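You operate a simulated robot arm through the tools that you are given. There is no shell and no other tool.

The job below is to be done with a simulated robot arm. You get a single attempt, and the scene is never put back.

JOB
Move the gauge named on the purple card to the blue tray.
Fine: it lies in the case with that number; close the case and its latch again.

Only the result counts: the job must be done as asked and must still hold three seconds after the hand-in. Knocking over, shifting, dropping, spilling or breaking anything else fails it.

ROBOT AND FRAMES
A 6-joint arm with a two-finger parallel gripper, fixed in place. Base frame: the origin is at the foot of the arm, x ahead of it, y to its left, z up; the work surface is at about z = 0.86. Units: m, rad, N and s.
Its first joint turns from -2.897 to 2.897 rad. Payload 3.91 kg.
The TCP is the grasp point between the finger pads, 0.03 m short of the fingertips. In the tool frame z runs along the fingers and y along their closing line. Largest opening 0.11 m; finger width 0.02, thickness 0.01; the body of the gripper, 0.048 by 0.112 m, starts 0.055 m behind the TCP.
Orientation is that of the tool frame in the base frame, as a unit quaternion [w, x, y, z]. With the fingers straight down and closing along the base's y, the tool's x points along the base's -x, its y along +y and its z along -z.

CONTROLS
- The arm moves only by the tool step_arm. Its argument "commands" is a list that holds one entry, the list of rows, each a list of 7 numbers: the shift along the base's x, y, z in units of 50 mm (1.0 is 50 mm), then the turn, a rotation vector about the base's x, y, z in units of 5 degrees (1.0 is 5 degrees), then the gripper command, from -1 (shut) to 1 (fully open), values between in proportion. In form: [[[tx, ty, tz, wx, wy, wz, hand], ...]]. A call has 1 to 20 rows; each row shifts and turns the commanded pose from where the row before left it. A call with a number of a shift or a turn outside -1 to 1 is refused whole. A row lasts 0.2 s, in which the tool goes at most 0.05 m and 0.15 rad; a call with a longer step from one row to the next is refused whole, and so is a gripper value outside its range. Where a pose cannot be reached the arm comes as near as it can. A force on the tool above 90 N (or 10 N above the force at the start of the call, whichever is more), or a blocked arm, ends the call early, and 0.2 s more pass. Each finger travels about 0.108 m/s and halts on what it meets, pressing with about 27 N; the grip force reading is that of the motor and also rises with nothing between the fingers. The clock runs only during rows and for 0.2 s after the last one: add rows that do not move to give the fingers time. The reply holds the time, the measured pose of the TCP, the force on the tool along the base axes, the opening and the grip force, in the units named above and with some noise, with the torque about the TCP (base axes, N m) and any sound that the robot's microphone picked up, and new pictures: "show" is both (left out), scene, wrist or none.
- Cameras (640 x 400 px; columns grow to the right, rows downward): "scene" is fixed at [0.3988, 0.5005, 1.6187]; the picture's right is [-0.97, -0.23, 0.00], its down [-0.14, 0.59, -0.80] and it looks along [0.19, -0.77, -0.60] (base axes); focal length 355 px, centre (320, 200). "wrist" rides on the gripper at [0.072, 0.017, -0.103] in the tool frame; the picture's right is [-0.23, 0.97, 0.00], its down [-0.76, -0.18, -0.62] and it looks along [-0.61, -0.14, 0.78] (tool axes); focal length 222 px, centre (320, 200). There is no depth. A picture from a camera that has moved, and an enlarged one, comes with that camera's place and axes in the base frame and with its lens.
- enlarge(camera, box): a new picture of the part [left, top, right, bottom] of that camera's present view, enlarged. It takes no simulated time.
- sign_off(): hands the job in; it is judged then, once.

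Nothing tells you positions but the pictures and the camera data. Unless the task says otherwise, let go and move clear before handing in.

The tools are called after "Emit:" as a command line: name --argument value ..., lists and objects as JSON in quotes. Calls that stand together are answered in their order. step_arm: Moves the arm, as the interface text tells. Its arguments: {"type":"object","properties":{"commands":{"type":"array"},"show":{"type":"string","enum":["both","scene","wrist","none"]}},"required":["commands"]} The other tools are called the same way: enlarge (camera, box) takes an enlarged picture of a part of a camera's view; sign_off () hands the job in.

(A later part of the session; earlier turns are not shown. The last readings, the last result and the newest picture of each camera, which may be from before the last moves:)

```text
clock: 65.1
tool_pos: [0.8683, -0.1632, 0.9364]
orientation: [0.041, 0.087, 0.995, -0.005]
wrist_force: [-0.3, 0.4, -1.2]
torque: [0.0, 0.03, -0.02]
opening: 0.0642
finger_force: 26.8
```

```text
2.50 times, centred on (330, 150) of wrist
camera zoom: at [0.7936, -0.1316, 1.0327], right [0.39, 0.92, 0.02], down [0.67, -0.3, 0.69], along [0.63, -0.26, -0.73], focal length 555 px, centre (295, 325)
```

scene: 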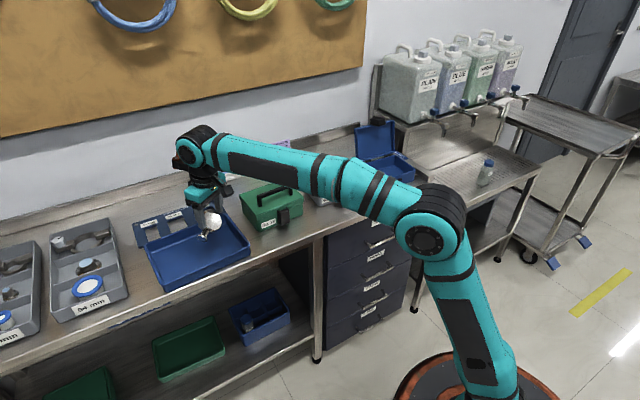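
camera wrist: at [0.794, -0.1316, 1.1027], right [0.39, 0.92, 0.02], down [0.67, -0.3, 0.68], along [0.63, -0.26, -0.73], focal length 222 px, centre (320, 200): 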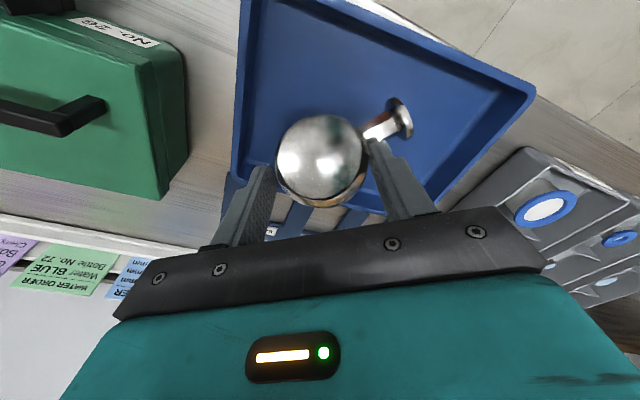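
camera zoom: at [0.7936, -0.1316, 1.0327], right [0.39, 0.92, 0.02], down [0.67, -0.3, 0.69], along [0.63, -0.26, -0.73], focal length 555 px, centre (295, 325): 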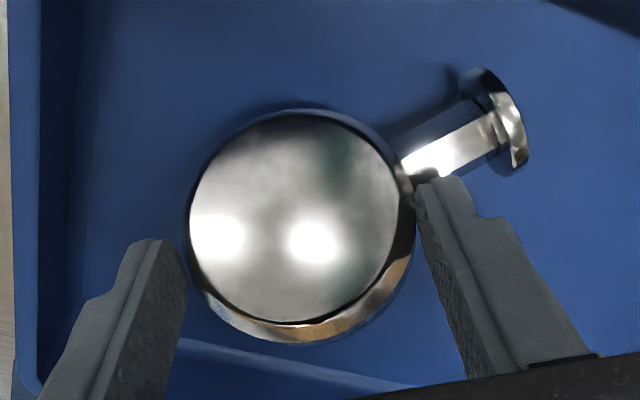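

Near the tray floor now. I'll lower in 2 mm steps until the gauge touches.

Emit:
step_arm --commands '[[[0, 0, -0.04, 0, 0, 0, -1], [0, 0, -0.04, 0, 0, 0, -1], [0, 0, -0.04, 0, 0, 0, -1]]]' --show "none"

Emit:
step_arm --commands '[[[0, 0, -0.04, 0, 0, 0, -1], [0, 0, -0.03, 0, 0, 0, -1]]]' --show "none"

Emit:
enlarge --camera "scene" --box '[160, 180, 260, 280]'

```text
clock: 65.9
tool_pos: [0.8677, -0.1645, 0.9309]
orientation: [0.042, 0.088, 0.995, -0.005]
wrist_force: [-1.0, -5.9, 21.2]
torque: [-0.24, 0.16, 0.08]
opening: 0.0649
finger_force: 27.4
```

```text
clock: 66.5
tool_pos: [0.8681, -0.1616, 0.9284]
orientation: [0.043, 0.087, 0.995, -0.005]
wrist_force: [3.0, -2.8, 32.1]
torque: [-0.04, -0.02, 0.0]
opening: 0.0647
finger_force: 26.7
```

```text
4.00 times, centred on (210, 230) of scene
camera zoom: at [0.3988, 0.5005, 1.6187], right [-0.97, -0.23, 0.0], down [-0.14, 0.59, -0.8], along [0.19, -0.77, -0.6], focal length 1421 px, centre (760, 80)
```

zoom: 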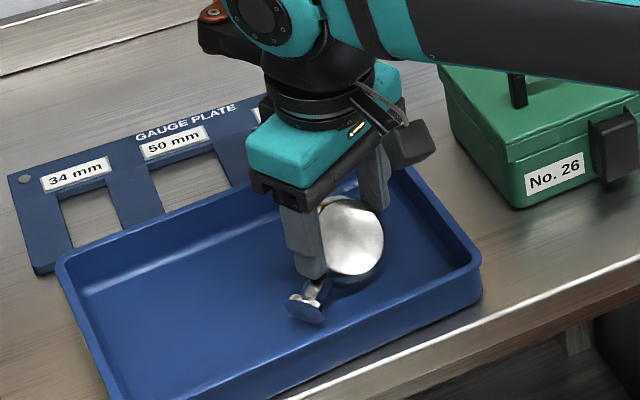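

It has touched down. I'll ease off the pressure, open the fingers, and let the gauge settle.

Emit:
step_arm --commands '[[[0, 0, 0.05, 0, 0, 0, -1], [0, 0, 0, 0, 0, 0, 0.25], [0, 0, 0, 0, 0, 0, 0.5], [0, 0, 0, 0, 0, 0, 0.8], [0, 0, 0, 0, 0, 0, 0.8]]]' --show "none"

Emit:
enlarge --camera "scene" --box '[160, 180, 260, 280]'

Emit:
enlarge --camera "wrist" --box '[210, 70, 450, 230]'

```text
clock: 67.7
tool_pos: [0.8696, -0.1622, 0.9294]
orientation: [0.042, 0.087, 0.995, -0.004]
wrist_force: [-0.8, 0.0, 0.5]
torque: [0.01, 0.0, 0.02]
opening: 0.099
finger_force: 0.1
```

```text
4.00 times, centred on (210, 230) of scene
camera zoom: at [0.3988, 0.5005, 1.6187], right [-0.97, -0.23, 0.0], down [-0.14, 0.59, -0.8], along [0.19, -0.77, -0.6], focal length 1421 px, centre (760, 80)
```

zoom: 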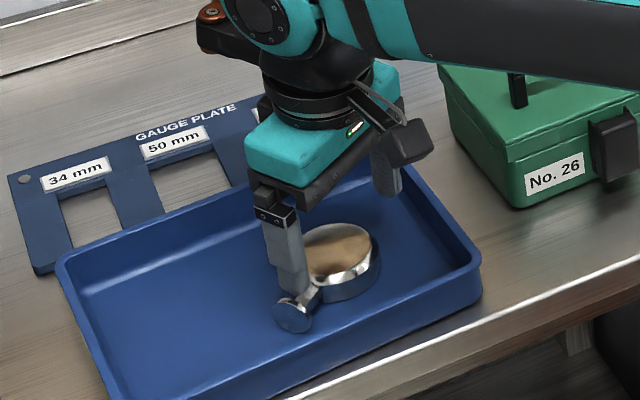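

```text
2.50 times, centred on (330, 150) of wrist
camera zoom: at [0.7939, -0.1313, 1.0259], right [0.39, 0.92, 0.02], down [0.67, -0.3, 0.68], along [0.63, -0.26, -0.73], focal length 555 px, centre (295, 325)
```

zoom: 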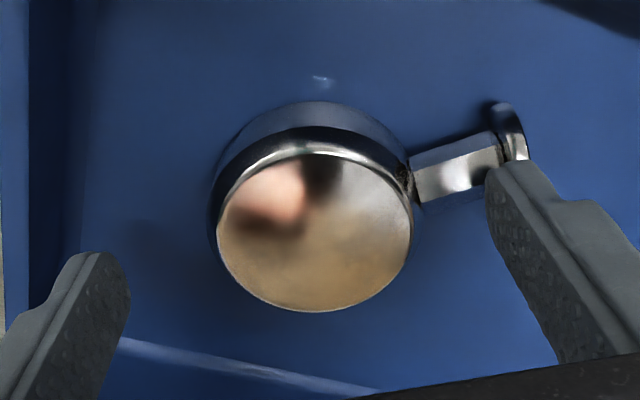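

The gauge lies flat in the blue tray. I'll back straight up and swing back over to the open case to close it.

Emit:
step_arm --commands '[[[0, 0, 0.3, 0, 0, 0, 0.8], [0, 0, 0.6, 0, 0, 0, 0.8], [0, 0, 0.7, 0, 0, 0, 0.8], [-0.4, -0.2, 0.5, 0, 0, 0, 0.6]]]' --show "scene"

Emit:
enlarge --camera "scene" --box '[140, 180, 260, 300]'

Emit:
enlarge --camera "scene" --box '[340, 100, 440, 200]'

```text
clock: 68.7
tool_pos: [0.8508, -0.1725, 1.033]
orientation: [0.041, 0.087, 0.995, -0.004]
wrist_force: [0.7, 0.7, -0.3]
torque: [0.02, 0.01, 0.02]
opening: 0.0876
finger_force: 0.0
```

scene: 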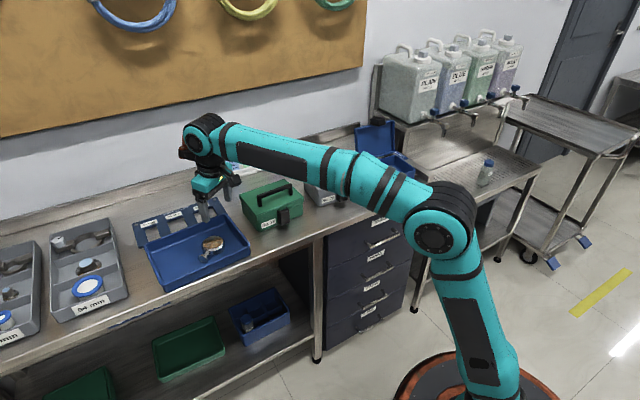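

```text
3.33 times, centred on (200, 240) of scene
camera zoom: at [0.3988, 0.5005, 1.6187], right [-0.97, -0.23, 0.0], down [-0.14, 0.59, -0.8], along [0.19, -0.77, -0.6], focal length 1184 px, centre (720, 67)
```

zoom: 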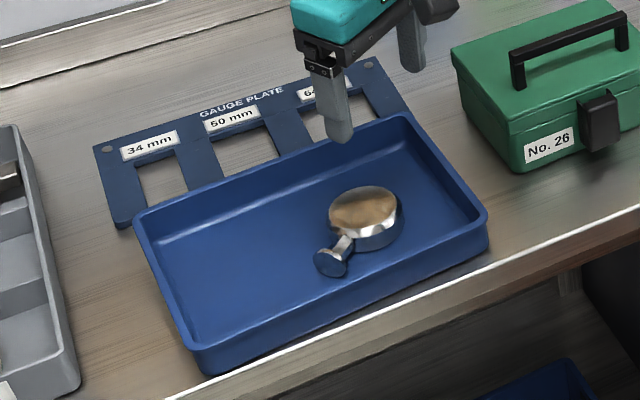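

```text
4.00 times, centred on (390, 150) of scene
camera zoom: at [0.3988, 0.5005, 1.6187], right [-0.97, -0.23, 0.0], down [-0.14, 0.59, -0.8], along [0.19, -0.77, -0.6], focal length 1421 px, centre (40, 400)
```

zoom: 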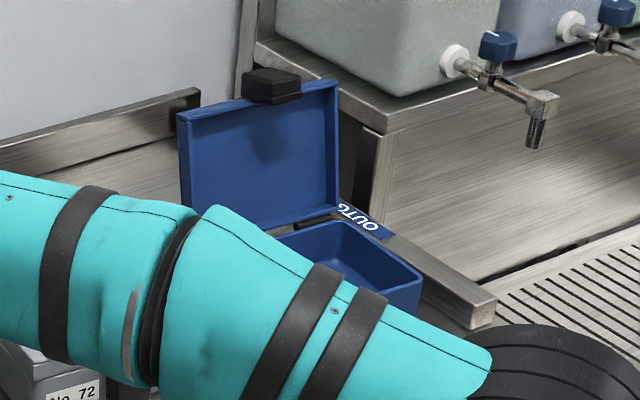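

Emit:
step_arm --commands '[[[-0.62, -0.56, 0.5, 0, 0, -0.52, 0.2], [-0.62, -0.56, 0.5, 0, 0, -0.52, 0.2], [-0.62, -0.56, 0.5, 0, 0, -0.52, 0.2], [-0.628, -0.57, 0.08, 0, 0, -0.52, 0.2], [-0.628, -0.57, 0.08, 0, 0, -0.52, 0.2], [-0.628, -0.57, 0.08, 0, 0, -0.52, 0.2], [-0.628, -0.57, 0.08, 0, 0, -0.52, 0.2], [-0.628, -0.57, 0.08, 0, 0, -0.52, 0.2], [-0.628, -0.57, 0.08, 0, 0, -0.52, 0.2], [-0.628, -0.57, 0.08, 0, 0, -0.52, 0.2], [-0.628, -0.57, 0.08, 0, 0, -0.52, 0.2], [-0.628, -0.57, 0.08, 0, 0, -0.52, 0.2], [-0.628, -0.57, 0.08, 0, 0, -0.52, 0.2], [-0.628, -0.57, 0.08, 0, 0, -0.52, 0.2], [-0.628, -0.57, 0.08, 0, 0, -0.52, 0.2], [0, 0, 0, 0, 0, 0, 0.2]]]' --show "both"

Emit:
enlarge --camera "scene" --box '[345, 100, 435, 200]'

Emit:
enlarge --camera "wrist" --box '[230, 80, 430, 220]'

```text
clock: 72.1
tool_pos: [0.3803, -0.5997, 1.1596]
orientation: [0.039, 0.414, 0.909, -0.018]
wrist_force: [-0.4, 0.2, 0.1]
torque: [0.02, -0.01, 0.0]
opening: 0.0661
finger_force: 0.0
camera wrist: at [0.3409, -0.5255, 1.2553], right [0.88, 0.47, 0.02], down [0.33, -0.65, 0.69], along [0.33, -0.6, -0.73], focal length 222 px, centre (320, 200)
```

scene: 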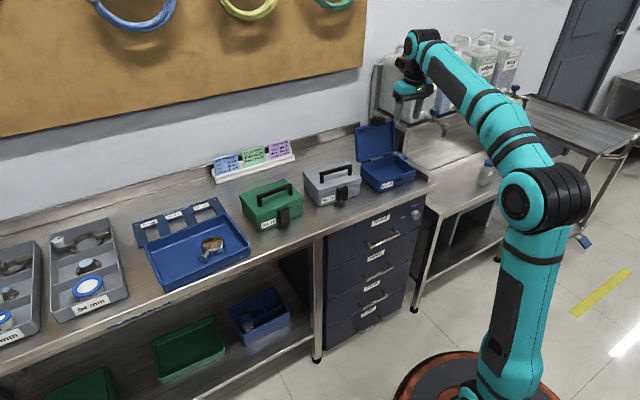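
wrist: 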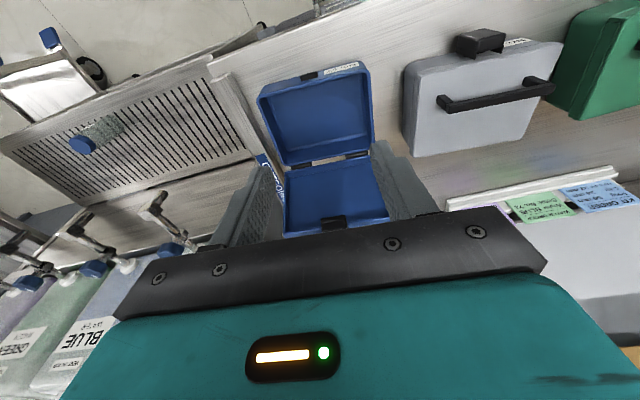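

```text
4.00 times, centred on (390, 150) of scene
camera zoom: at [0.3988, 0.5005, 1.6187], right [-0.97, -0.23, 0.0], down [-0.14, 0.59, -0.8], along [0.19, -0.77, -0.6], focal length 1421 px, centre (40, 400)
```

zoom: 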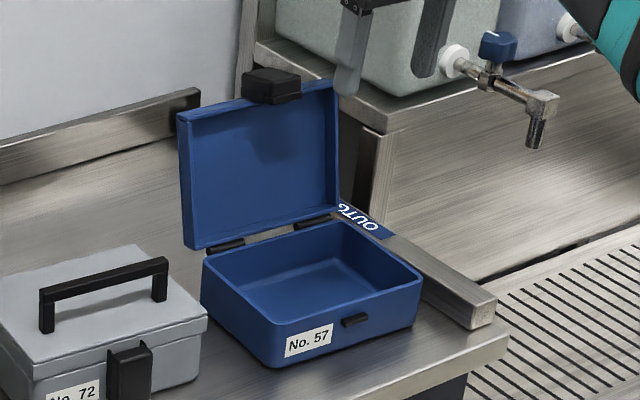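

```text
2.86 times, centred on (330, 150) of wrist
camera zoom: at [0.3409, -0.5255, 1.2553], right [0.88, 0.47, 0.02], down [0.33, -0.65, 0.69], along [0.33, -0.6, -0.73], focal length 635 px, centre (291, 343)
```

zoom: 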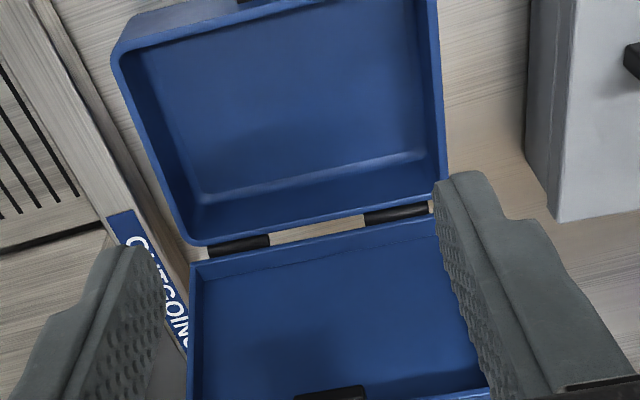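

Emit:
enlarge --camera "scene" --box '[385, 105, 435, 145]'

Emit:
enlarge --camera "wrist" --box '[270, 170, 410, 250]'

```text
10.00 times, centred on (410, 125) of scene
camera zoom: at [0.3988, 0.5005, 1.6187], right [-0.97, -0.23, 0.0], down [-0.14, 0.59, -0.8], along [0.19, -0.77, -0.6], focal length 3552 px, centre (-580, 950)
```

zoom: 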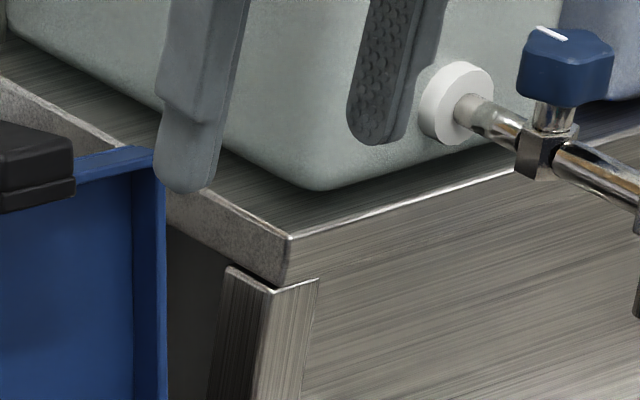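

```text
4.57 times, centred on (340, 210) of wrist
camera zoom: at [0.3409, -0.5255, 1.2553], right [0.88, 0.47, 0.02], down [0.33, -0.65, 0.69], along [0.33, -0.6, -0.73], focal length 1015 px, centre (229, 154)
```

zoom: 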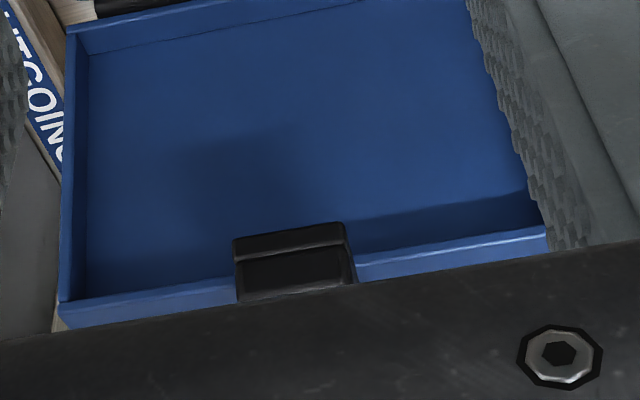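

Emit:
enlarge --camera "scene" --box '[375, 105, 425, 145]'

Emit:
enlarge --camera "scene" --box '[350, 108, 400, 148]'

```text
10.00 times, centred on (400, 125) of scene
camera zoom: at [0.3988, 0.5005, 1.6187], right [-0.97, -0.23, 0.0], down [-0.14, 0.59, -0.8], along [0.19, -0.77, -0.6], focal length 3552 px, centre (-480, 950)
```

zoom: 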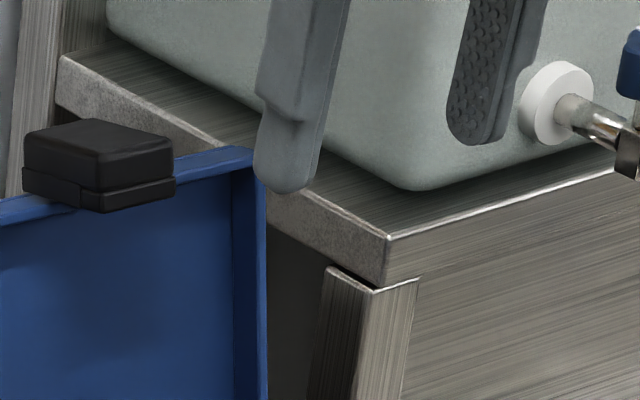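

```text
10.00 times, centred on (375, 128) of scene
camera zoom: at [0.3988, 0.5005, 1.6187], right [-0.97, -0.23, 0.0], down [-0.14, 0.59, -0.8], along [0.19, -0.77, -0.6], focal length 3552 px, centre (-230, 920)
```

zoom: 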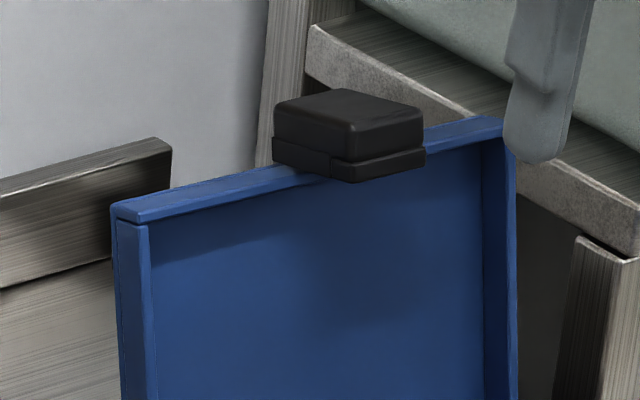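

The flap has been pushed shut against the lid, and it now sits level on top of the open lid, pointing toward the robot. I'll tilt to 45° and grip its sides from the front, then lower the lid on the reverse arc.

Emit:
step_arm --commands '[[[0, 0, 0, -0.755, -0.656, 0, 0.2], [0, 0, 0, -0.755, -0.656, 0, 0.2], [0, 0, 0, -0.755, -0.656, 0, 0.2], [0, 0, 0, -0.755, -0.656, 0, 0.2], [0, 0, 0, -0.755, -0.656, 0, 0.2], [0, 0, 0, -0.755, -0.656, 0, 0.2], [0, 0, 0, -0.755, -0.656, 0, 0.2], [0, 0, 0, -0.755, -0.656, 0, 0.2], [0.305, -0.471, -0.344, 0, 0, 0, 0.2], [0.305, -0.471, -0.344, 0, 0, 0, 0.2], [0.305, -0.471, -0.344, 0, 0, 0, 0.2], [0, 0, 0, 0, 0, 0, 0.2]]]' --show "none"

Emit:
enlarge --camera "wrist" --box '[210, 90, 450, 250]'

Emit:
enlarge --camera "scene" --box '[345, 100, 435, 180]'

```text
clock: 74.7
tool_pos: [0.4268, -0.6696, 1.1051]
orientation: [0.346, 0.384, 0.841, -0.158]
wrist_force: [-0.5, 0.7, -0.3]
torque: [0.01, 0.0, 0.02]
opening: 0.0657
finger_force: 0.1
```

```text
2.50 times, centred on (330, 170) of wrist
camera zoom: at [0.3591, -0.5648, 1.1271], right [0.84, 0.52, 0.16], down [-0.07, -0.19, 0.98], along [0.54, -0.83, -0.13], focal length 555 px, centre (295, 275)
```

zoom: 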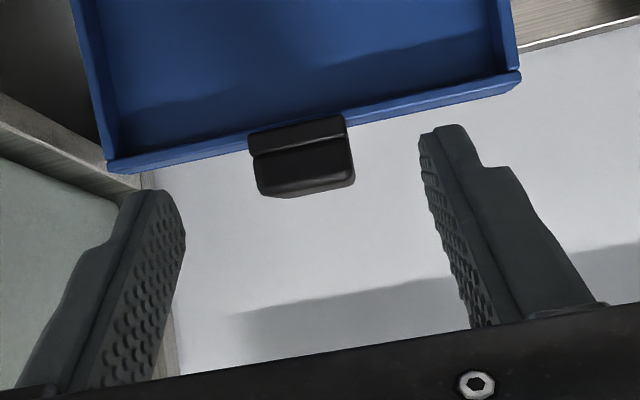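

```text
5.00 times, centred on (390, 140) of scene
camera zoom: at [0.3988, 0.5005, 1.6187], right [-0.97, -0.23, 0.0], down [-0.14, 0.59, -0.8], along [0.19, -0.77, -0.6], focal length 1776 px, centre (-30, 500)
```

zoom: 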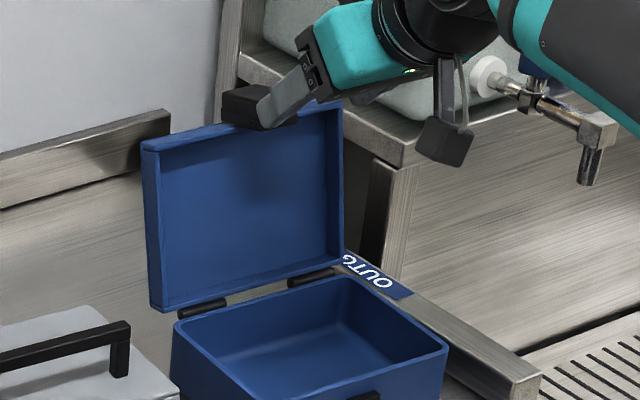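

Emit:
step_arm --commands '[[[0.165, -0.179, -0.12, 0, 0, 0, 0.2], [0.165, -0.179, -0.12, 0, 0, 0, 0.1], [0.165, -0.179, -0.12, 0, 0, 0, -0.1], [0, 0, 0, 0, 0, 0, -0.25]]]' --show "none"

Emit:
enlarge --camera "wrist" --box '[210, 90, 450, 250]'

Emit:
enlarge --camera "scene" --box '[345, 100, 435, 180]'

```text
clock: 75.7
tool_pos: [0.4494, -0.6971, 1.0889]
orientation: [0.346, 0.383, 0.842, -0.158]
wrist_force: [0.1, -0.1, -0.6]
torque: [-0.02, 0.0, 0.04]
opening: 0.0414
finger_force: 0.0
```

```text
2.50 times, centred on (330, 170) of wrist
camera zoom: at [0.3823, -0.5918, 1.1098], right [0.84, 0.52, 0.16], down [-0.07, -0.19, 0.98], along [0.54, -0.83, -0.13], focal length 555 px, centre (295, 275)
```

zoom: 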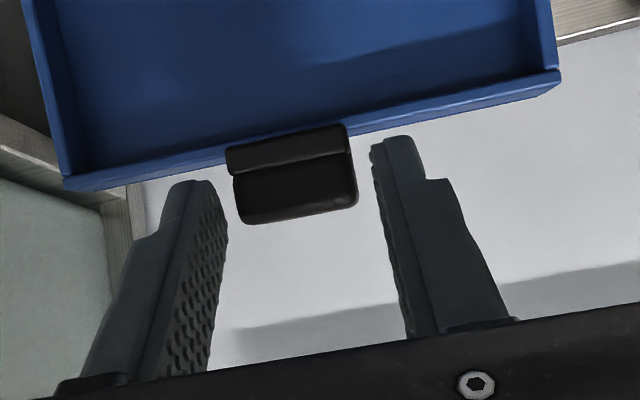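

```text
5.00 times, centred on (390, 140) of scene
camera zoom: at [0.3988, 0.5005, 1.6187], right [-0.97, -0.23, 0.0], down [-0.14, 0.59, -0.8], along [0.19, -0.77, -0.6], focal length 1776 px, centre (-30, 500)
```

zoom: 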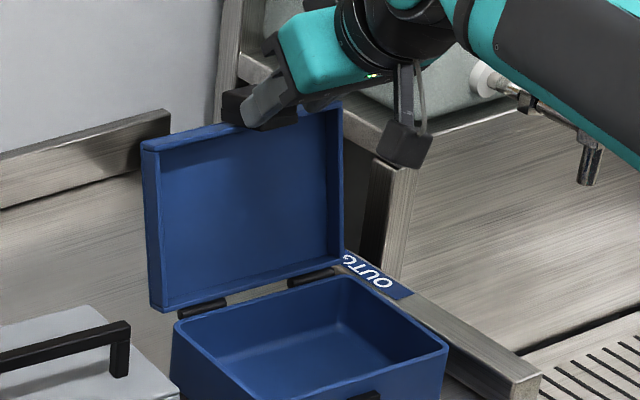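

Emit:
step_arm --commands '[[[0.07, -0.095, 0, 0, 0, 0, -0.25], [0.07, -0.095, 0, 0, 0, 0, -0.25], [0, 0, 0, 0, 0, 0, -0.25]]]' --show "none"

Emit:
enlarge --camera "wrist" --box '[210, 90, 450, 250]'

Emit:
enlarge --camera "scene" --box '[370, 100, 420, 140]'

```text
clock: 76.5
tool_pos: [0.4568, -0.7064, 1.0872]
orientation: [0.347, 0.384, 0.841, -0.159]
wrist_force: [-0.3, 0.2, -0.2]
torque: [0.0, 0.0, 0.01]
opening: 0.0414
finger_force: 0.1
```

```text
2.50 times, centred on (330, 170) of wrist
camera zoom: at [0.3893, -0.6013, 1.1097], right [0.84, 0.52, 0.16], down [-0.07, -0.19, 0.98], along [0.54, -0.83, -0.13], focal length 555 px, centre (295, 275)
```

zoom: 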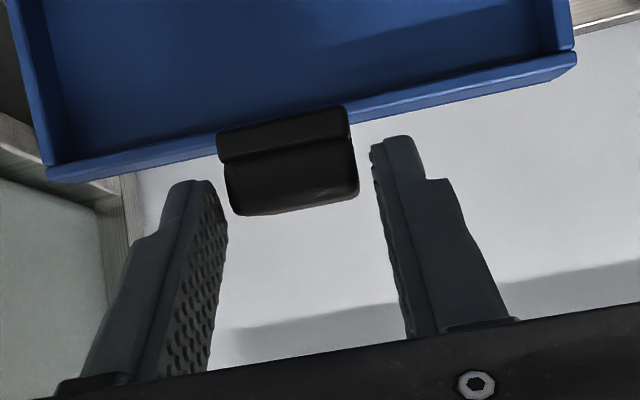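

```text
10.00 times, centred on (395, 120) of scene
camera zoom: at [0.3988, 0.5005, 1.6187], right [-0.97, -0.23, 0.0], down [-0.14, 0.59, -0.8], along [0.19, -0.77, -0.6], focal length 3552 px, centre (-430, 1000)
```

zoom: 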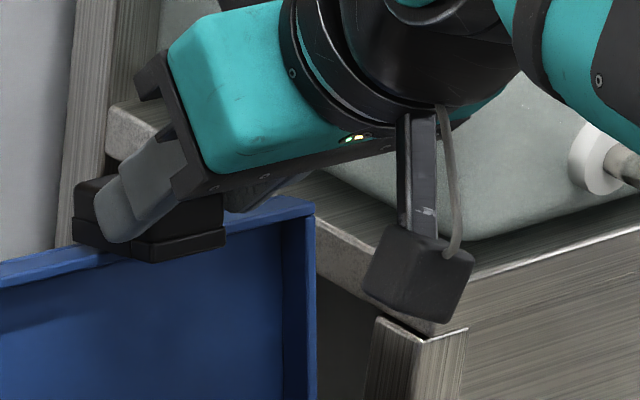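

Emit:
step_arm --commands '[[[-0.017, -0.015, 0, 0, 0, 0, -0.35], [0, 0, 0, 0, 0, 0, -1], [0, 0, 0, 0, 0, 0, -1], [0, 0, 0, 0, 0, 0, -1]]]' --show "none"

Emit:
enlarge --camera "wrist" --box '[210, 90, 450, 250]'

Emit:
enlarge --camera "scene" --box '[345, 110, 435, 190]'

```text
clock: 77.5
tool_pos: [0.4563, -0.7071, 1.0874]
orientation: [0.347, 0.383, 0.841, -0.159]
wrist_force: [1.5, 0.2, 1.1]
torque: [0.01, -0.12, -0.02]
opening: 0.0336
finger_force: 27.3
```

```text
2.50 times, centred on (330, 170) of wrist
camera zoom: at [0.3888, -0.6017, 1.1097], right [0.84, 0.52, 0.16], down [-0.07, -0.19, 0.98], along [0.54, -0.83, -0.13], focal length 555 px, centre (295, 275)
```

zoom: 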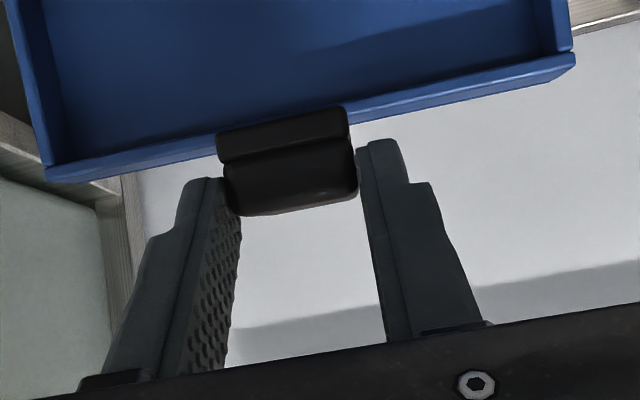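

```text
5.00 times, centred on (390, 150) of scene
camera zoom: at [0.3988, 0.5005, 1.6187], right [-0.97, -0.23, 0.0], down [-0.14, 0.59, -0.8], along [0.19, -0.77, -0.6], focal length 1776 px, centre (-30, 450)
```

zoom: 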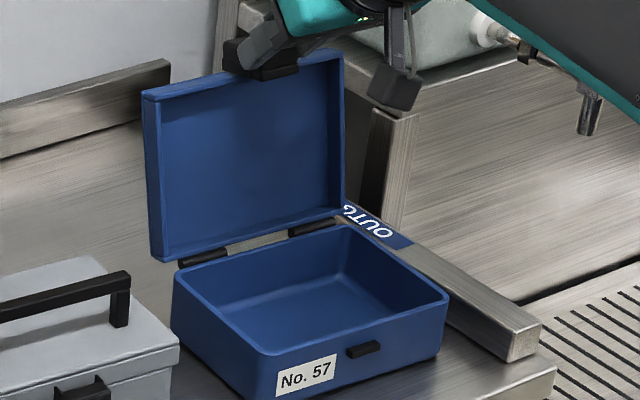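

The flap is gripped. I'll bring the lid down along its arc in stages, watching the forces so the case isn't dragged.

Emit:
step_arm --commands '[[[-0.1535, 0.1767, 0.019, -0.0906, -0.0787, 0, -1], [-0.1535, 0.1767, 0.019, -0.0906, -0.0787, 0, -1], [-0.154, 0.1774, -0.021, -0.0906, -0.0787, 0, -1], [-0.154, 0.1774, -0.021, -0.0906, -0.0787, 0, -1]]]' --show "none"

Emit:
enlarge --camera "scene" --box '[345, 110, 435, 190]'

```text
clock: 78.5
tool_pos: [0.4244, -0.6698, 1.0867]
orientation: [0.364, 0.381, 0.834, -0.167]
wrist_force: [-1.2, -0.7, 13.8]
torque: [-0.64, -0.59, -0.09]
opening: 0.0339
finger_force: 27.1
```

```text
5.00 times, centred on (390, 150) of scene
camera zoom: at [0.3988, 0.5005, 1.6187], right [-0.97, -0.23, 0.0], down [-0.14, 0.59, -0.8], along [0.19, -0.77, -0.6], focal length 1776 px, centre (-30, 450)
```

zoom: 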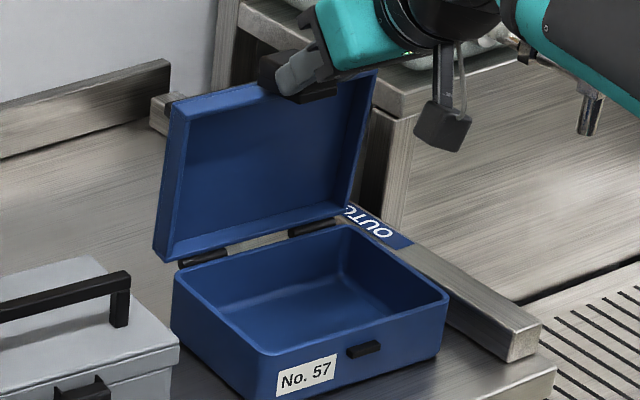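

Emit:
step_arm --commands '[[[-0.15, 0.173, -0.03, -0.0906, -0.0787, 0, -1], [-0.15, 0.173, -0.05, -0.0906, -0.0787, 0, -1], [-0.142, 0.164, -0.09, -0.0906, -0.0787, 0, -1], [-0.142, 0.164, -0.099, -0.0906, -0.0787, 0, -1]]]' --show "none"

Emit:
step_arm --commands '[[[-0.1305, 0.15, -0.133, -0.0906, -0.0787, 0, -1], [-0.1305, 0.15, -0.133, -0.0906, -0.0787, 0, -1]]]' --show "none"

Emit:
enlarge --camera "scene" --box '[345, 110, 435, 190]'

```text
clock: 79.5
tool_pos: [0.3965, -0.6385, 1.0746]
orientation: [0.381, 0.377, 0.826, -0.175]
wrist_force: [0.2, 6.6, 13.9]
torque: [-0.47, -0.51, 0.11]
opening: 0.0336
finger_force: 27.0
```

```text
clock: 80.1
tool_pos: [0.3812, -0.6221, 1.0628]
orientation: [0.39, 0.375, 0.822, -0.179]
wrist_force: [-4.9, 4.1, 13.3]
torque: [-0.5, -0.43, -0.09]
opening: 0.0339
finger_force: 27.1
```

```text
5.00 times, centred on (390, 150) of scene
camera zoom: at [0.3988, 0.5005, 1.6187], right [-0.97, -0.23, 0.0], down [-0.14, 0.59, -0.8], along [0.19, -0.77, -0.6], focal length 1776 px, centre (-30, 450)
```

zoom: 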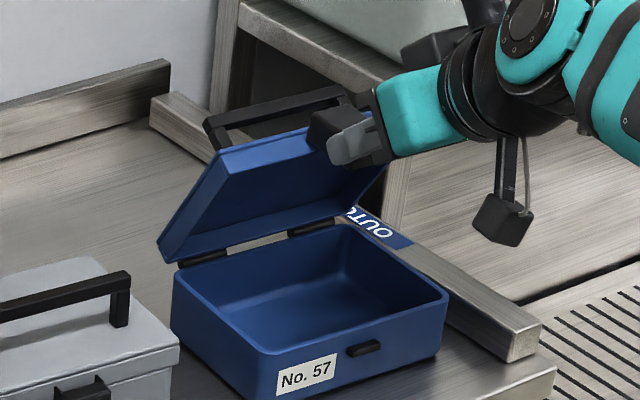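

Emit:
step_arm --commands '[[[-0.125, 0.144, -0.15, -0.0906, -0.0787, 0, -1], [-0.12, 0.138, -0.155, -0.0906, -0.0787, 0, -1], [-0.0945, 0.109, -0.191, -0.0906, -0.0787, 0, -1], [-0.0945, 0.109, -0.191, -0.0906, -0.0787, 0, -1]]]' --show "none"

Emit:
step_arm --commands '[[[-0.0728, 0.0838, -0.213, -0.0906, -0.0787, 0, -1], [-0.0728, 0.0838, -0.213, -0.0906, -0.0787, 0, -1]]]' --show "none"

Emit:
enlarge --camera "scene" --box '[345, 110, 435, 190]'

Emit:
enlarge --camera "wrist" --box '[180, 30, 480, 250]'

```text
clock: 81.1
tool_pos: [0.3618, -0.5956, 1.0249]
orientation: [0.406, 0.372, 0.814, -0.186]
wrist_force: [-0.6, 0.6, 0.1]
torque: [0.17, -0.2, -0.03]
opening: 0.0339
finger_force: 26.8
```

```text
clock: 81.7
tool_pos: [0.3545, -0.5876, 1.0036]
orientation: [0.416, 0.369, 0.809, -0.191]
wrist_force: [-1.2, 3.3, 0.6]
torque: [0.12, -0.09, 0.13]
opening: 0.0337
finger_force: 26.9
```

```text
5.00 times, centred on (390, 150) of scene
camera zoom: at [0.3988, 0.5005, 1.6187], right [-0.97, -0.23, 0.0], down [-0.14, 0.59, -0.8], along [0.19, -0.77, -0.6], focal length 1776 px, centre (-30, 450)
```

zoom: 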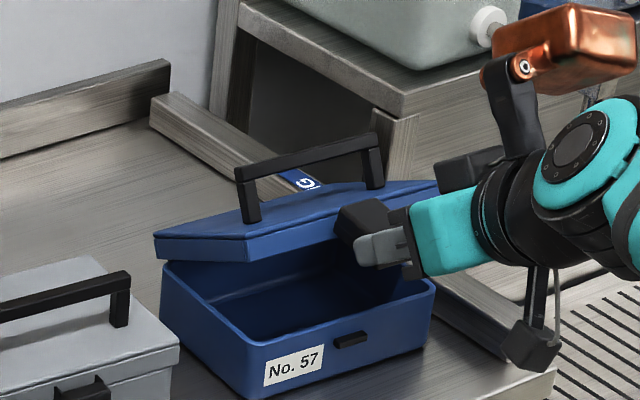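

```text
1.82 times, centred on (330, 140) of wrist
camera zoom: at [0.2851, -0.4805, 1.0057], right [0.82, 0.54, 0.18], down [-0.17, -0.07, 0.98], along [0.54, -0.84, 0.04], focal length 404 px, centre (302, 309)
```

zoom: 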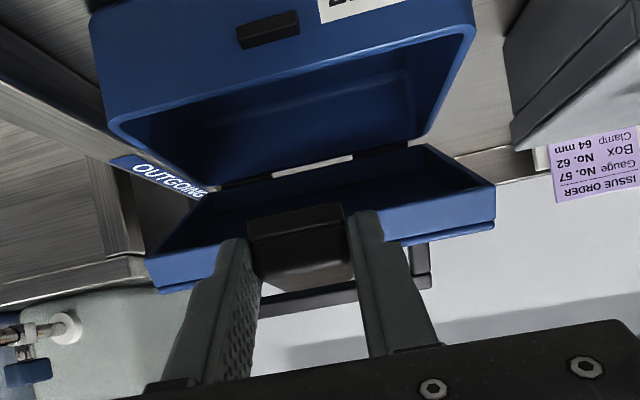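

Emit:
step_arm --commands '[[[-0.0485, 0.0559, -0.227, -0.0906, -0.0787, 0, -1], [-0.0485, 0.0559, -0.227, -0.0906, -0.0787, 0, -1], [-0.017, 0.0196, -0.14, -0.0906, -0.0787, 0, -1], [-0.017, 0.0196, -0.14, -0.0906, -0.0787, 0, -1]]]' --show "none"

Emit:
enlarge --camera "scene" --box '[345, 110, 435, 190]'

Emit:
enlarge --camera "wrist" --box '[180, 30, 480, 250]'

```text
clock: 82.7
tool_pos: [0.3471, -0.5815, 0.9675]
orientation: [0.432, 0.365, 0.8, -0.198]
wrist_force: [-0.4, 2.6, -0.4]
torque: [0.22, -0.15, 0.11]
opening: 0.0339
finger_force: 26.7
```

```text
5.00 times, centred on (390, 150) of scene
camera zoom: at [0.3988, 0.5005, 1.6187], right [-0.97, -0.23, 0.0], down [-0.14, 0.59, -0.8], along [0.19, -0.77, -0.6], focal length 1776 px, centre (-30, 450)
```

zoom: 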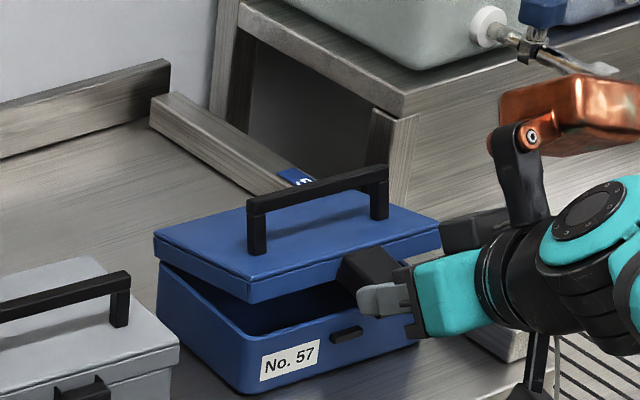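

```text
1.82 times, centred on (330, 140) of wrist
camera zoom: at [0.278, -0.4743, 0.9639], right [0.82, 0.54, 0.19], down [-0.2, -0.04, 0.98], along [0.54, -0.84, 0.08], focal length 404 px, centre (302, 309)
```

zoom: 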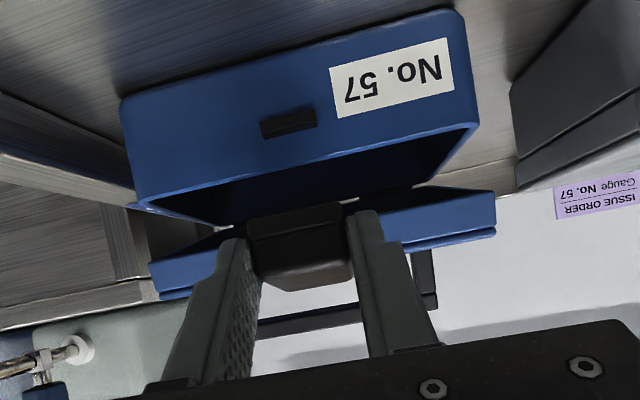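

Emit:
step_arm --commands '[[[-0.01, 0.012, -0.15, 0, 0, 0, -1], [-0.005, 0.006, -0.15, 0, 0, 0, -1], [0, 0, -0.1, 0, 0, 0, -1]]]' --show "none"

Emit:
enlarge --camera "scene" --box '[345, 110, 435, 190]'

Emit:
enlarge --camera "wrist" --box '[180, 30, 480, 250]'

```text
clock: 83.5
tool_pos: [0.3464, -0.5797, 0.9478]
orientation: [0.431, 0.366, 0.801, -0.198]
wrist_force: [-0.9, -0.3, 4.4]
torque: [-0.66, -0.56, -0.07]
opening: 0.0337
finger_force: 26.6
```

```text
5.00 times, centred on (390, 150) of scene
camera zoom: at [0.3988, 0.5005, 1.6187], right [-0.97, -0.23, 0.0], down [-0.14, 0.59, -0.8], along [0.19, -0.77, -0.6], focal length 1776 px, centre (-30, 450)
```

zoom: 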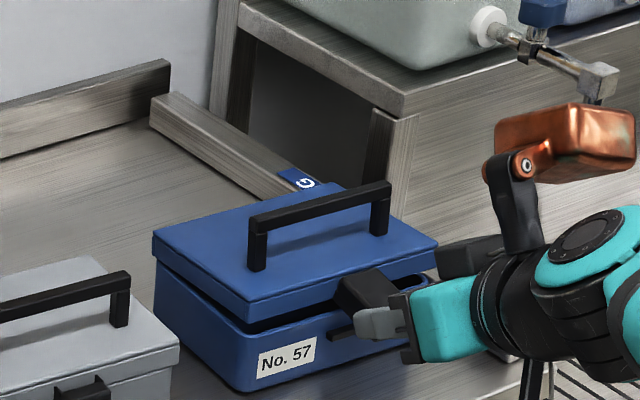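

```text
1.82 times, centred on (330, 140) of wrist
camera zoom: at [0.2779, -0.4734, 0.9448], right [0.82, 0.54, 0.19], down [-0.2, -0.04, 0.98], along [0.54, -0.84, 0.08], focal length 404 px, centre (302, 309)
```

zoom: 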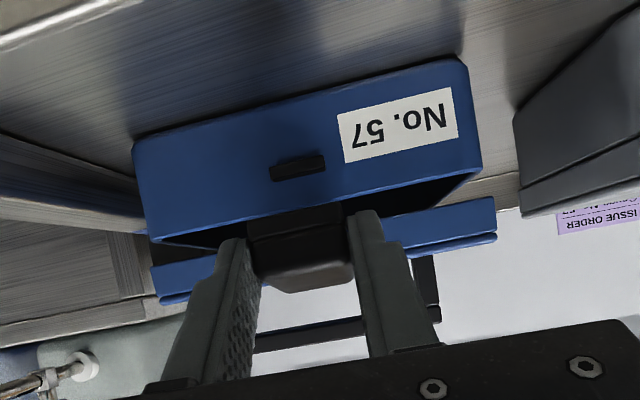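

Emit:
step_arm --commands '[[[0, 0, -0.1, 0, 0, 0, -1], [0, 0, -0.1, 0, 0, 0, -1]]]' --show "none"

Emit:
step_arm --commands '[[[0, 0, 0, 0, 0, 0, -0.2], [0, 0, 0, 0, 0, 0, 0.1], [0, 0, 0, 0, 0, 0, 0.1]]]' --show "none"

Emit:
enlarge --camera "scene" --box '[345, 110, 435, 190]'

Emit:
enlarge --camera "wrist" --box '[180, 30, 480, 250]'

```text
clock: 84.1
tool_pos: [0.3465, -0.5794, 0.9383]
orientation: [0.431, 0.366, 0.801, -0.198]
wrist_force: [-2.1, -1.1, 3.0]
torque: [-0.73, -0.43, -0.22]
opening: 0.0339
finger_force: 26.3
```

```text
clock: 84.9
tool_pos: [0.3468, -0.5802, 0.9385]
orientation: [0.432, 0.366, 0.8, -0.198]
wrist_force: [0.9, -0.4, 0.7]
torque: [0.0, -0.01, -0.01]
opening: 0.0604
finger_force: 0.1
```

```text
5.00 times, centred on (390, 150) of scene
camera zoom: at [0.3988, 0.5005, 1.6187], right [-0.97, -0.23, 0.0], down [-0.14, 0.59, -0.8], along [0.19, -0.77, -0.6], focal length 1776 px, centre (-30, 450)
```

zoom: 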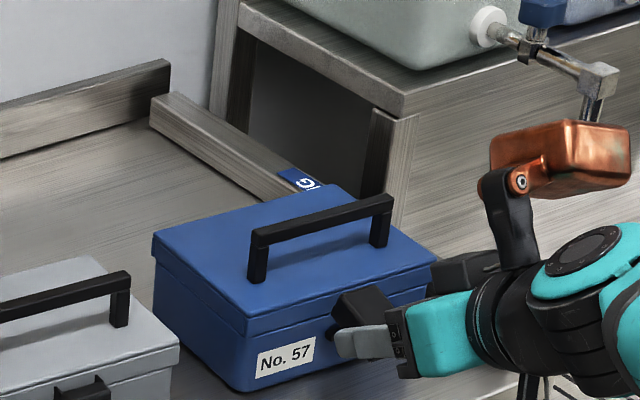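

```text
1.82 times, centred on (330, 140) of wrist
camera zoom: at [0.2785, -0.4728, 0.9337], right [0.82, 0.54, 0.19], down [-0.2, -0.04, 0.98], along [0.54, -0.84, 0.08], focal length 404 px, centre (302, 309)
```

zoom: 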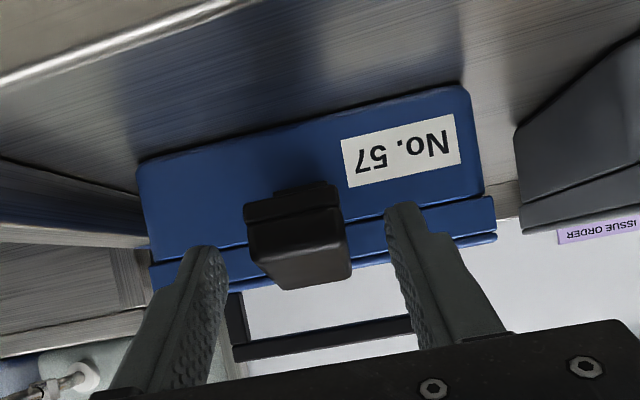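

The lid is fully closed and the flap still sticks out. I'll back away and turn the tool back above the flap, ready to fold it shut.

Emit:
step_arm --commands '[[[-0.262, 0.302, 0.3, 0, 0, 0, 0.1], [-0.262, 0.302, 0.3, 0, 0, 0, 0.1], [0, 0, 0.6, 0, 0, 0, 0.1], [0, 0, 0.6, 0, 0, 0, 0.1], [0.071, -0.082, 0, 0.853, 0.741, 0, 0.1], [0.071, -0.082, 0, 0.853, 0.741, 0, 0.1], [0.071, -0.082, 0, 0.853, 0.741, 0, 0.1], [0.071, -0.082, 0, 0.853, 0.741, 0, 0.1], [0.071, -0.082, 0, 0.853, 0.741, 0, 0.1], [0.071, -0.082, 0, 0.853, 0.741, 0, 0.1], [0.071, -0.082, 0, 0.853, 0.741, 0, 0.1], [0.071, -0.082, 0, 0.853, 0.741, 0, 0.1], [0.071, -0.082, 0, 0.853, 0.741, 0, 0.1], [0.071, -0.082, 0, 0.853, 0.741, 0, 0.1], [0.071, -0.082, 0, 0.853, 0.741, 0, 0.1], [0.071, -0.082, 0, 0.853, 0.741, 0, 0.1], [0, 0, 0, 0, 0, 0, 0.1]]]' --show "scene"

Emit:
enlarge --camera "scene" --box '[345, 120, 425, 190]'

Emit:
enlarge --camera "wrist" --box '[210, 70, 450, 250]'

```text
clock: 88.5
tool_pos: [0.3629, -0.5987, 1.0292]
orientation: [-0.089, 0.413, 0.906, 0.039]
wrist_force: [-0.3, 0.8, -0.6]
torque: [0.02, 0.01, 0.02]
opening: 0.0606
finger_force: 0.1
```

scene: 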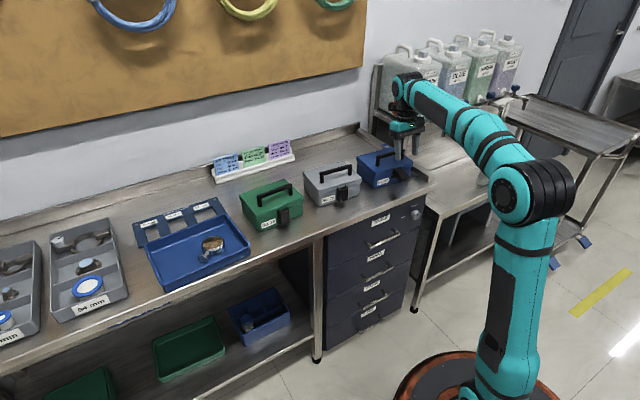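

```text
5.71 times, centred on (385, 155) of scene
camera zoom: at [0.3988, 0.5005, 1.6187], right [-0.97, -0.23, 0.0], down [-0.14, 0.59, -0.8], along [0.19, -0.77, -0.6], focal length 2030 px, centre (-51, 457)
```

zoom: 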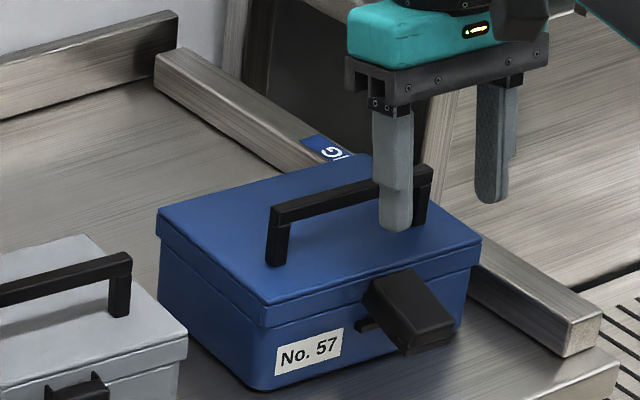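

```text
2.22 times, centred on (330, 160) of wrist
camera zoom: at [0.3438, -0.5487, 1.1441], right [0.88, 0.47, -0.05], down [0.44, -0.77, 0.46], along [0.18, -0.43, -0.88], focal length 494 px, centre (298, 289)
```

zoom: 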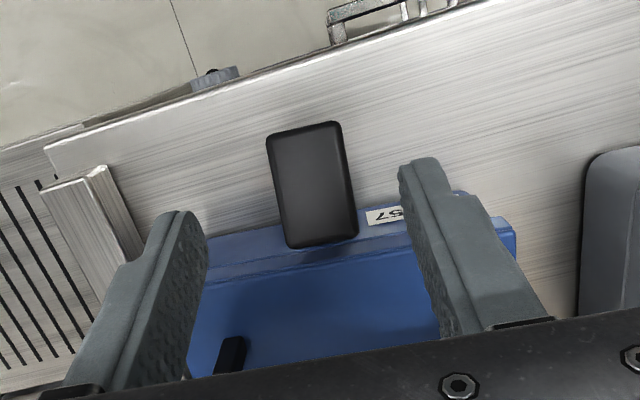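

The flap tilts out at about 70°, with its hinge near n −0.723, z 0.920. I'll lower the fingers around it from above and check the centring.

Emit:
step_arm --commands '[[[0.067, -0.075, -0.561, 0, 0, 0, 0.1], [0.067, -0.075, -0.561, 0, 0, 0, 0.1], [0.067, -0.075, -0.561, 0, 0, 0, 0.0], [0, 0, 0, 0, 0, 0, -0.25]]]' --show "none"

Emit:
enlarge --camera "wrist" --box '[210, 90, 450, 250]'

Emit:
enlarge --camera "scene" --box '[345, 120, 425, 190]'

```text
clock: 89.5
tool_pos: [0.3723, -0.6131, 0.9461]
orientation: [-0.089, 0.413, 0.906, 0.038]
wrist_force: [-0.5, 0.1, 0.1]
torque: [0.01, 0.03, 0.03]
opening: 0.0412
finger_force: 0.0
```

```text
2.50 times, centred on (330, 170) of wrist
camera zoom: at [0.3533, -0.5618, 1.0606], right [0.88, 0.47, -0.05], down [0.44, -0.77, 0.47], along [0.18, -0.43, -0.88], focal length 555 px, centre (295, 275)
```

zoom: 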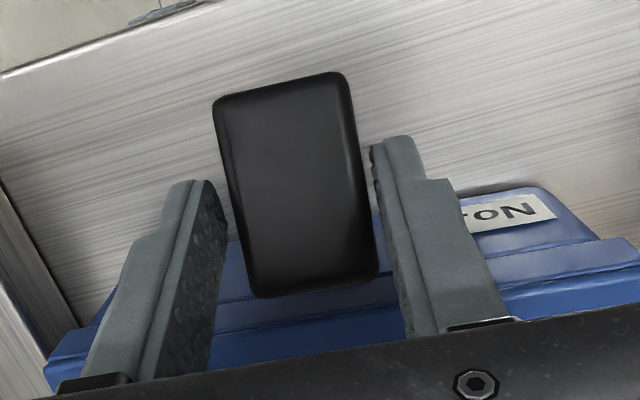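

```text
5.71 times, centred on (385, 155) of scene
camera zoom: at [0.3988, 0.5005, 1.6187], right [-0.97, -0.23, 0.0], down [-0.14, 0.59, -0.8], along [0.19, -0.77, -0.6], focal length 2030 px, centre (-51, 457)
```

zoom: 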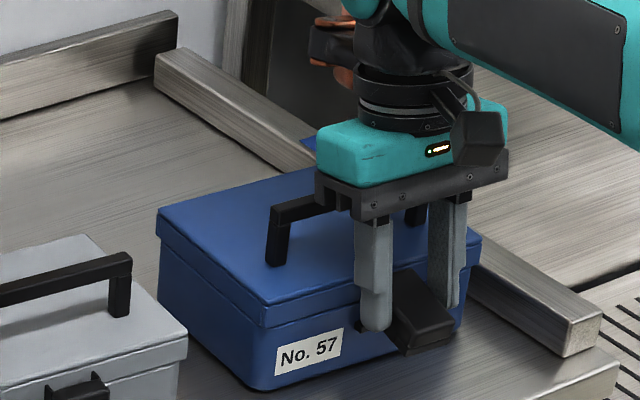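

Emit:
step_arm --commands '[[[-0.01, -0.008, 0, 0, 0, 0, -0.35], [0, 0, 0, 0, 0, 0, -1], [0, 0, 0, 0, 0, 0, -1], [0, 0, 0, 0, 0, 0, -1]]]' --show "none"

Emit:
step_arm --commands '[[[-0.027, 0.031, -0.035, -0.755, -0.656, 0, -1], [-0.027, 0.031, -0.035, -0.755, -0.656, 0, -1], [-0.023, 0.0264, -0.041, -0.755, -0.656, 0, -1], [-0.023, 0.0264, -0.041, -0.755, -0.656, 0, -1]]]' --show "none"

Emit:
step_arm --commands '[[[-0.017, 0.0196, -0.046, -0.755, -0.656, 0, -1], [-0.017, 0.0196, -0.046, -0.755, -0.656, 0, -1], [-0.0125, 0.0143, -0.051, -0.755, -0.656, 0, -1], [-0.0125, 0.0143, -0.051, -0.755, -0.656, 0, -1]]]' --show "none"

Emit:
enlarge --camera "wrist" --box '[210, 90, 450, 250]'

Emit:
enlarge --camera "scene" --box '[345, 120, 425, 190]'

```text
clock: 90.5
tool_pos: [0.3733, -0.6127, 0.945]
orientation: [-0.089, 0.412, 0.906, 0.038]
wrist_force: [0.7, -0.2, 1.6]
torque: [0.05, -0.15, 0.08]
opening: 0.0334
finger_force: 26.6
```

```text
clock: 91.5
tool_pos: [0.3668, -0.6045, 0.9359]
orientation: [0.071, 0.413, 0.907, -0.034]
wrist_force: [-2.6, -5.4, 18.3]
torque: [-0.44, -0.25, -0.05]
opening: 0.0334
finger_force: 27.6
```

```text
clock: 92.5
tool_pos: [0.3642, -0.6012, 0.9262]
orientation: [0.227, 0.402, 0.881, -0.106]
wrist_force: [0.1, -2.2, 20.2]
torque: [-0.4, -0.36, 0.04]
opening: 0.0336
finger_force: 26.9
```

```text
2.50 times, centred on (330, 170) of wrist
camera zoom: at [0.3036, -0.5049, 0.982], right [0.87, 0.49, 0.11], down [0.11, -0.39, 0.92], along [0.49, -0.78, -0.39], focal length 555 px, centre (295, 275)
```

zoom: 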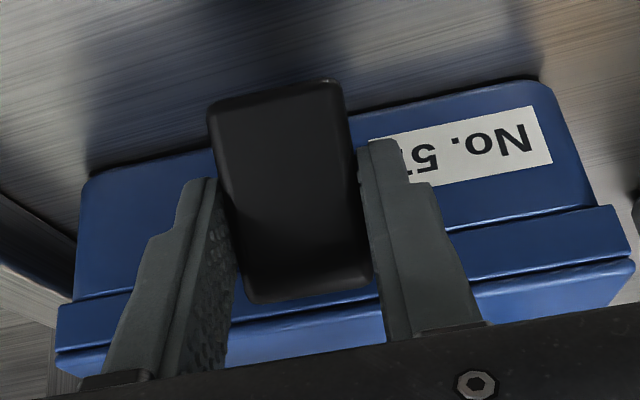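

```text
5.71 times, centred on (385, 155) of scene
camera zoom: at [0.3988, 0.5005, 1.6187], right [-0.97, -0.23, 0.0], down [-0.14, 0.59, -0.8], along [0.19, -0.77, -0.6], focal length 2030 px, centre (-51, 457)
```

zoom: 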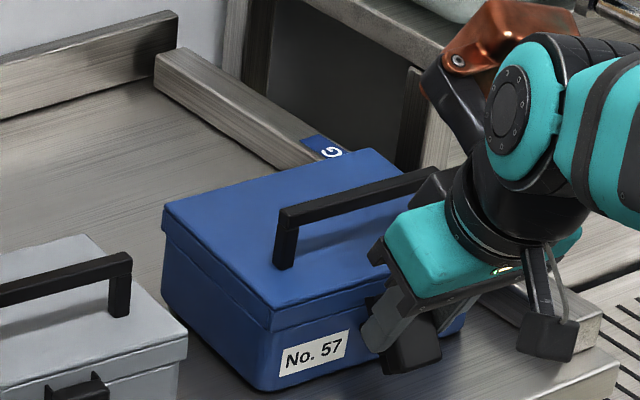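

Emit:
step_arm --commands '[[[-0.006, 0.0068, -0.045, -0.755, -0.656, 0, -1], [-0.006, 0.0068, -0.045, -0.755, -0.656, 0, -1], [0, 0, -0.05, -0.755, -0.656, 0, -1], [0, 0, -0.05, -0.755, -0.656, 0, -1]]]' --show "none"

Emit:
enlarge --camera "wrist" --box '[210, 90, 450, 250]'

Emit:
enlarge --camera "scene" --box '[345, 120, 425, 190]'

```text
clock: 93.5
tool_pos: [0.3636, -0.6012, 0.918]
orientation: [0.376, 0.378, 0.828, -0.173]
wrist_force: [0.9, -2.4, 16.8]
torque: [-0.29, -0.31, -0.09]
opening: 0.0335
finger_force: 26.6
```

```text
2.50 times, centred on (330, 170) of wrist
camera zoom: at [0.2949, -0.495, 0.9305], right [0.83, 0.52, 0.17], down [-0.11, -0.14, 0.98], along [0.54, -0.84, -0.06], focal length 555 px, centre (295, 275)
```

zoom: 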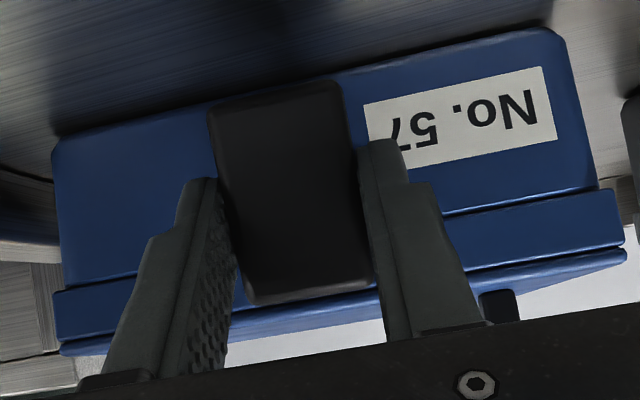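

```text
5.71 times, centred on (385, 155) of scene
camera zoom: at [0.3988, 0.5005, 1.6187], right [-0.97, -0.23, 0.0], down [-0.14, 0.59, -0.8], along [0.19, -0.77, -0.6], focal length 2030 px, centre (-51, 457)
```

zoom: 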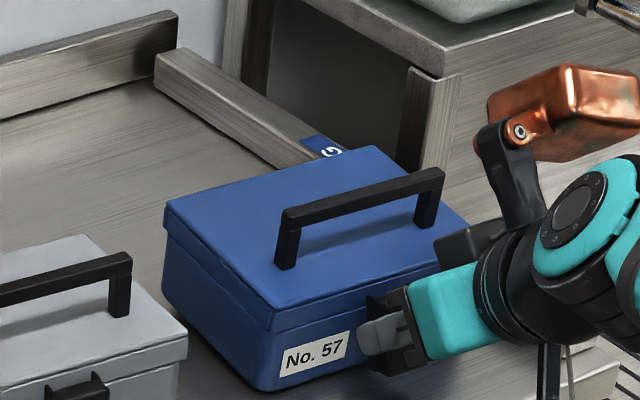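

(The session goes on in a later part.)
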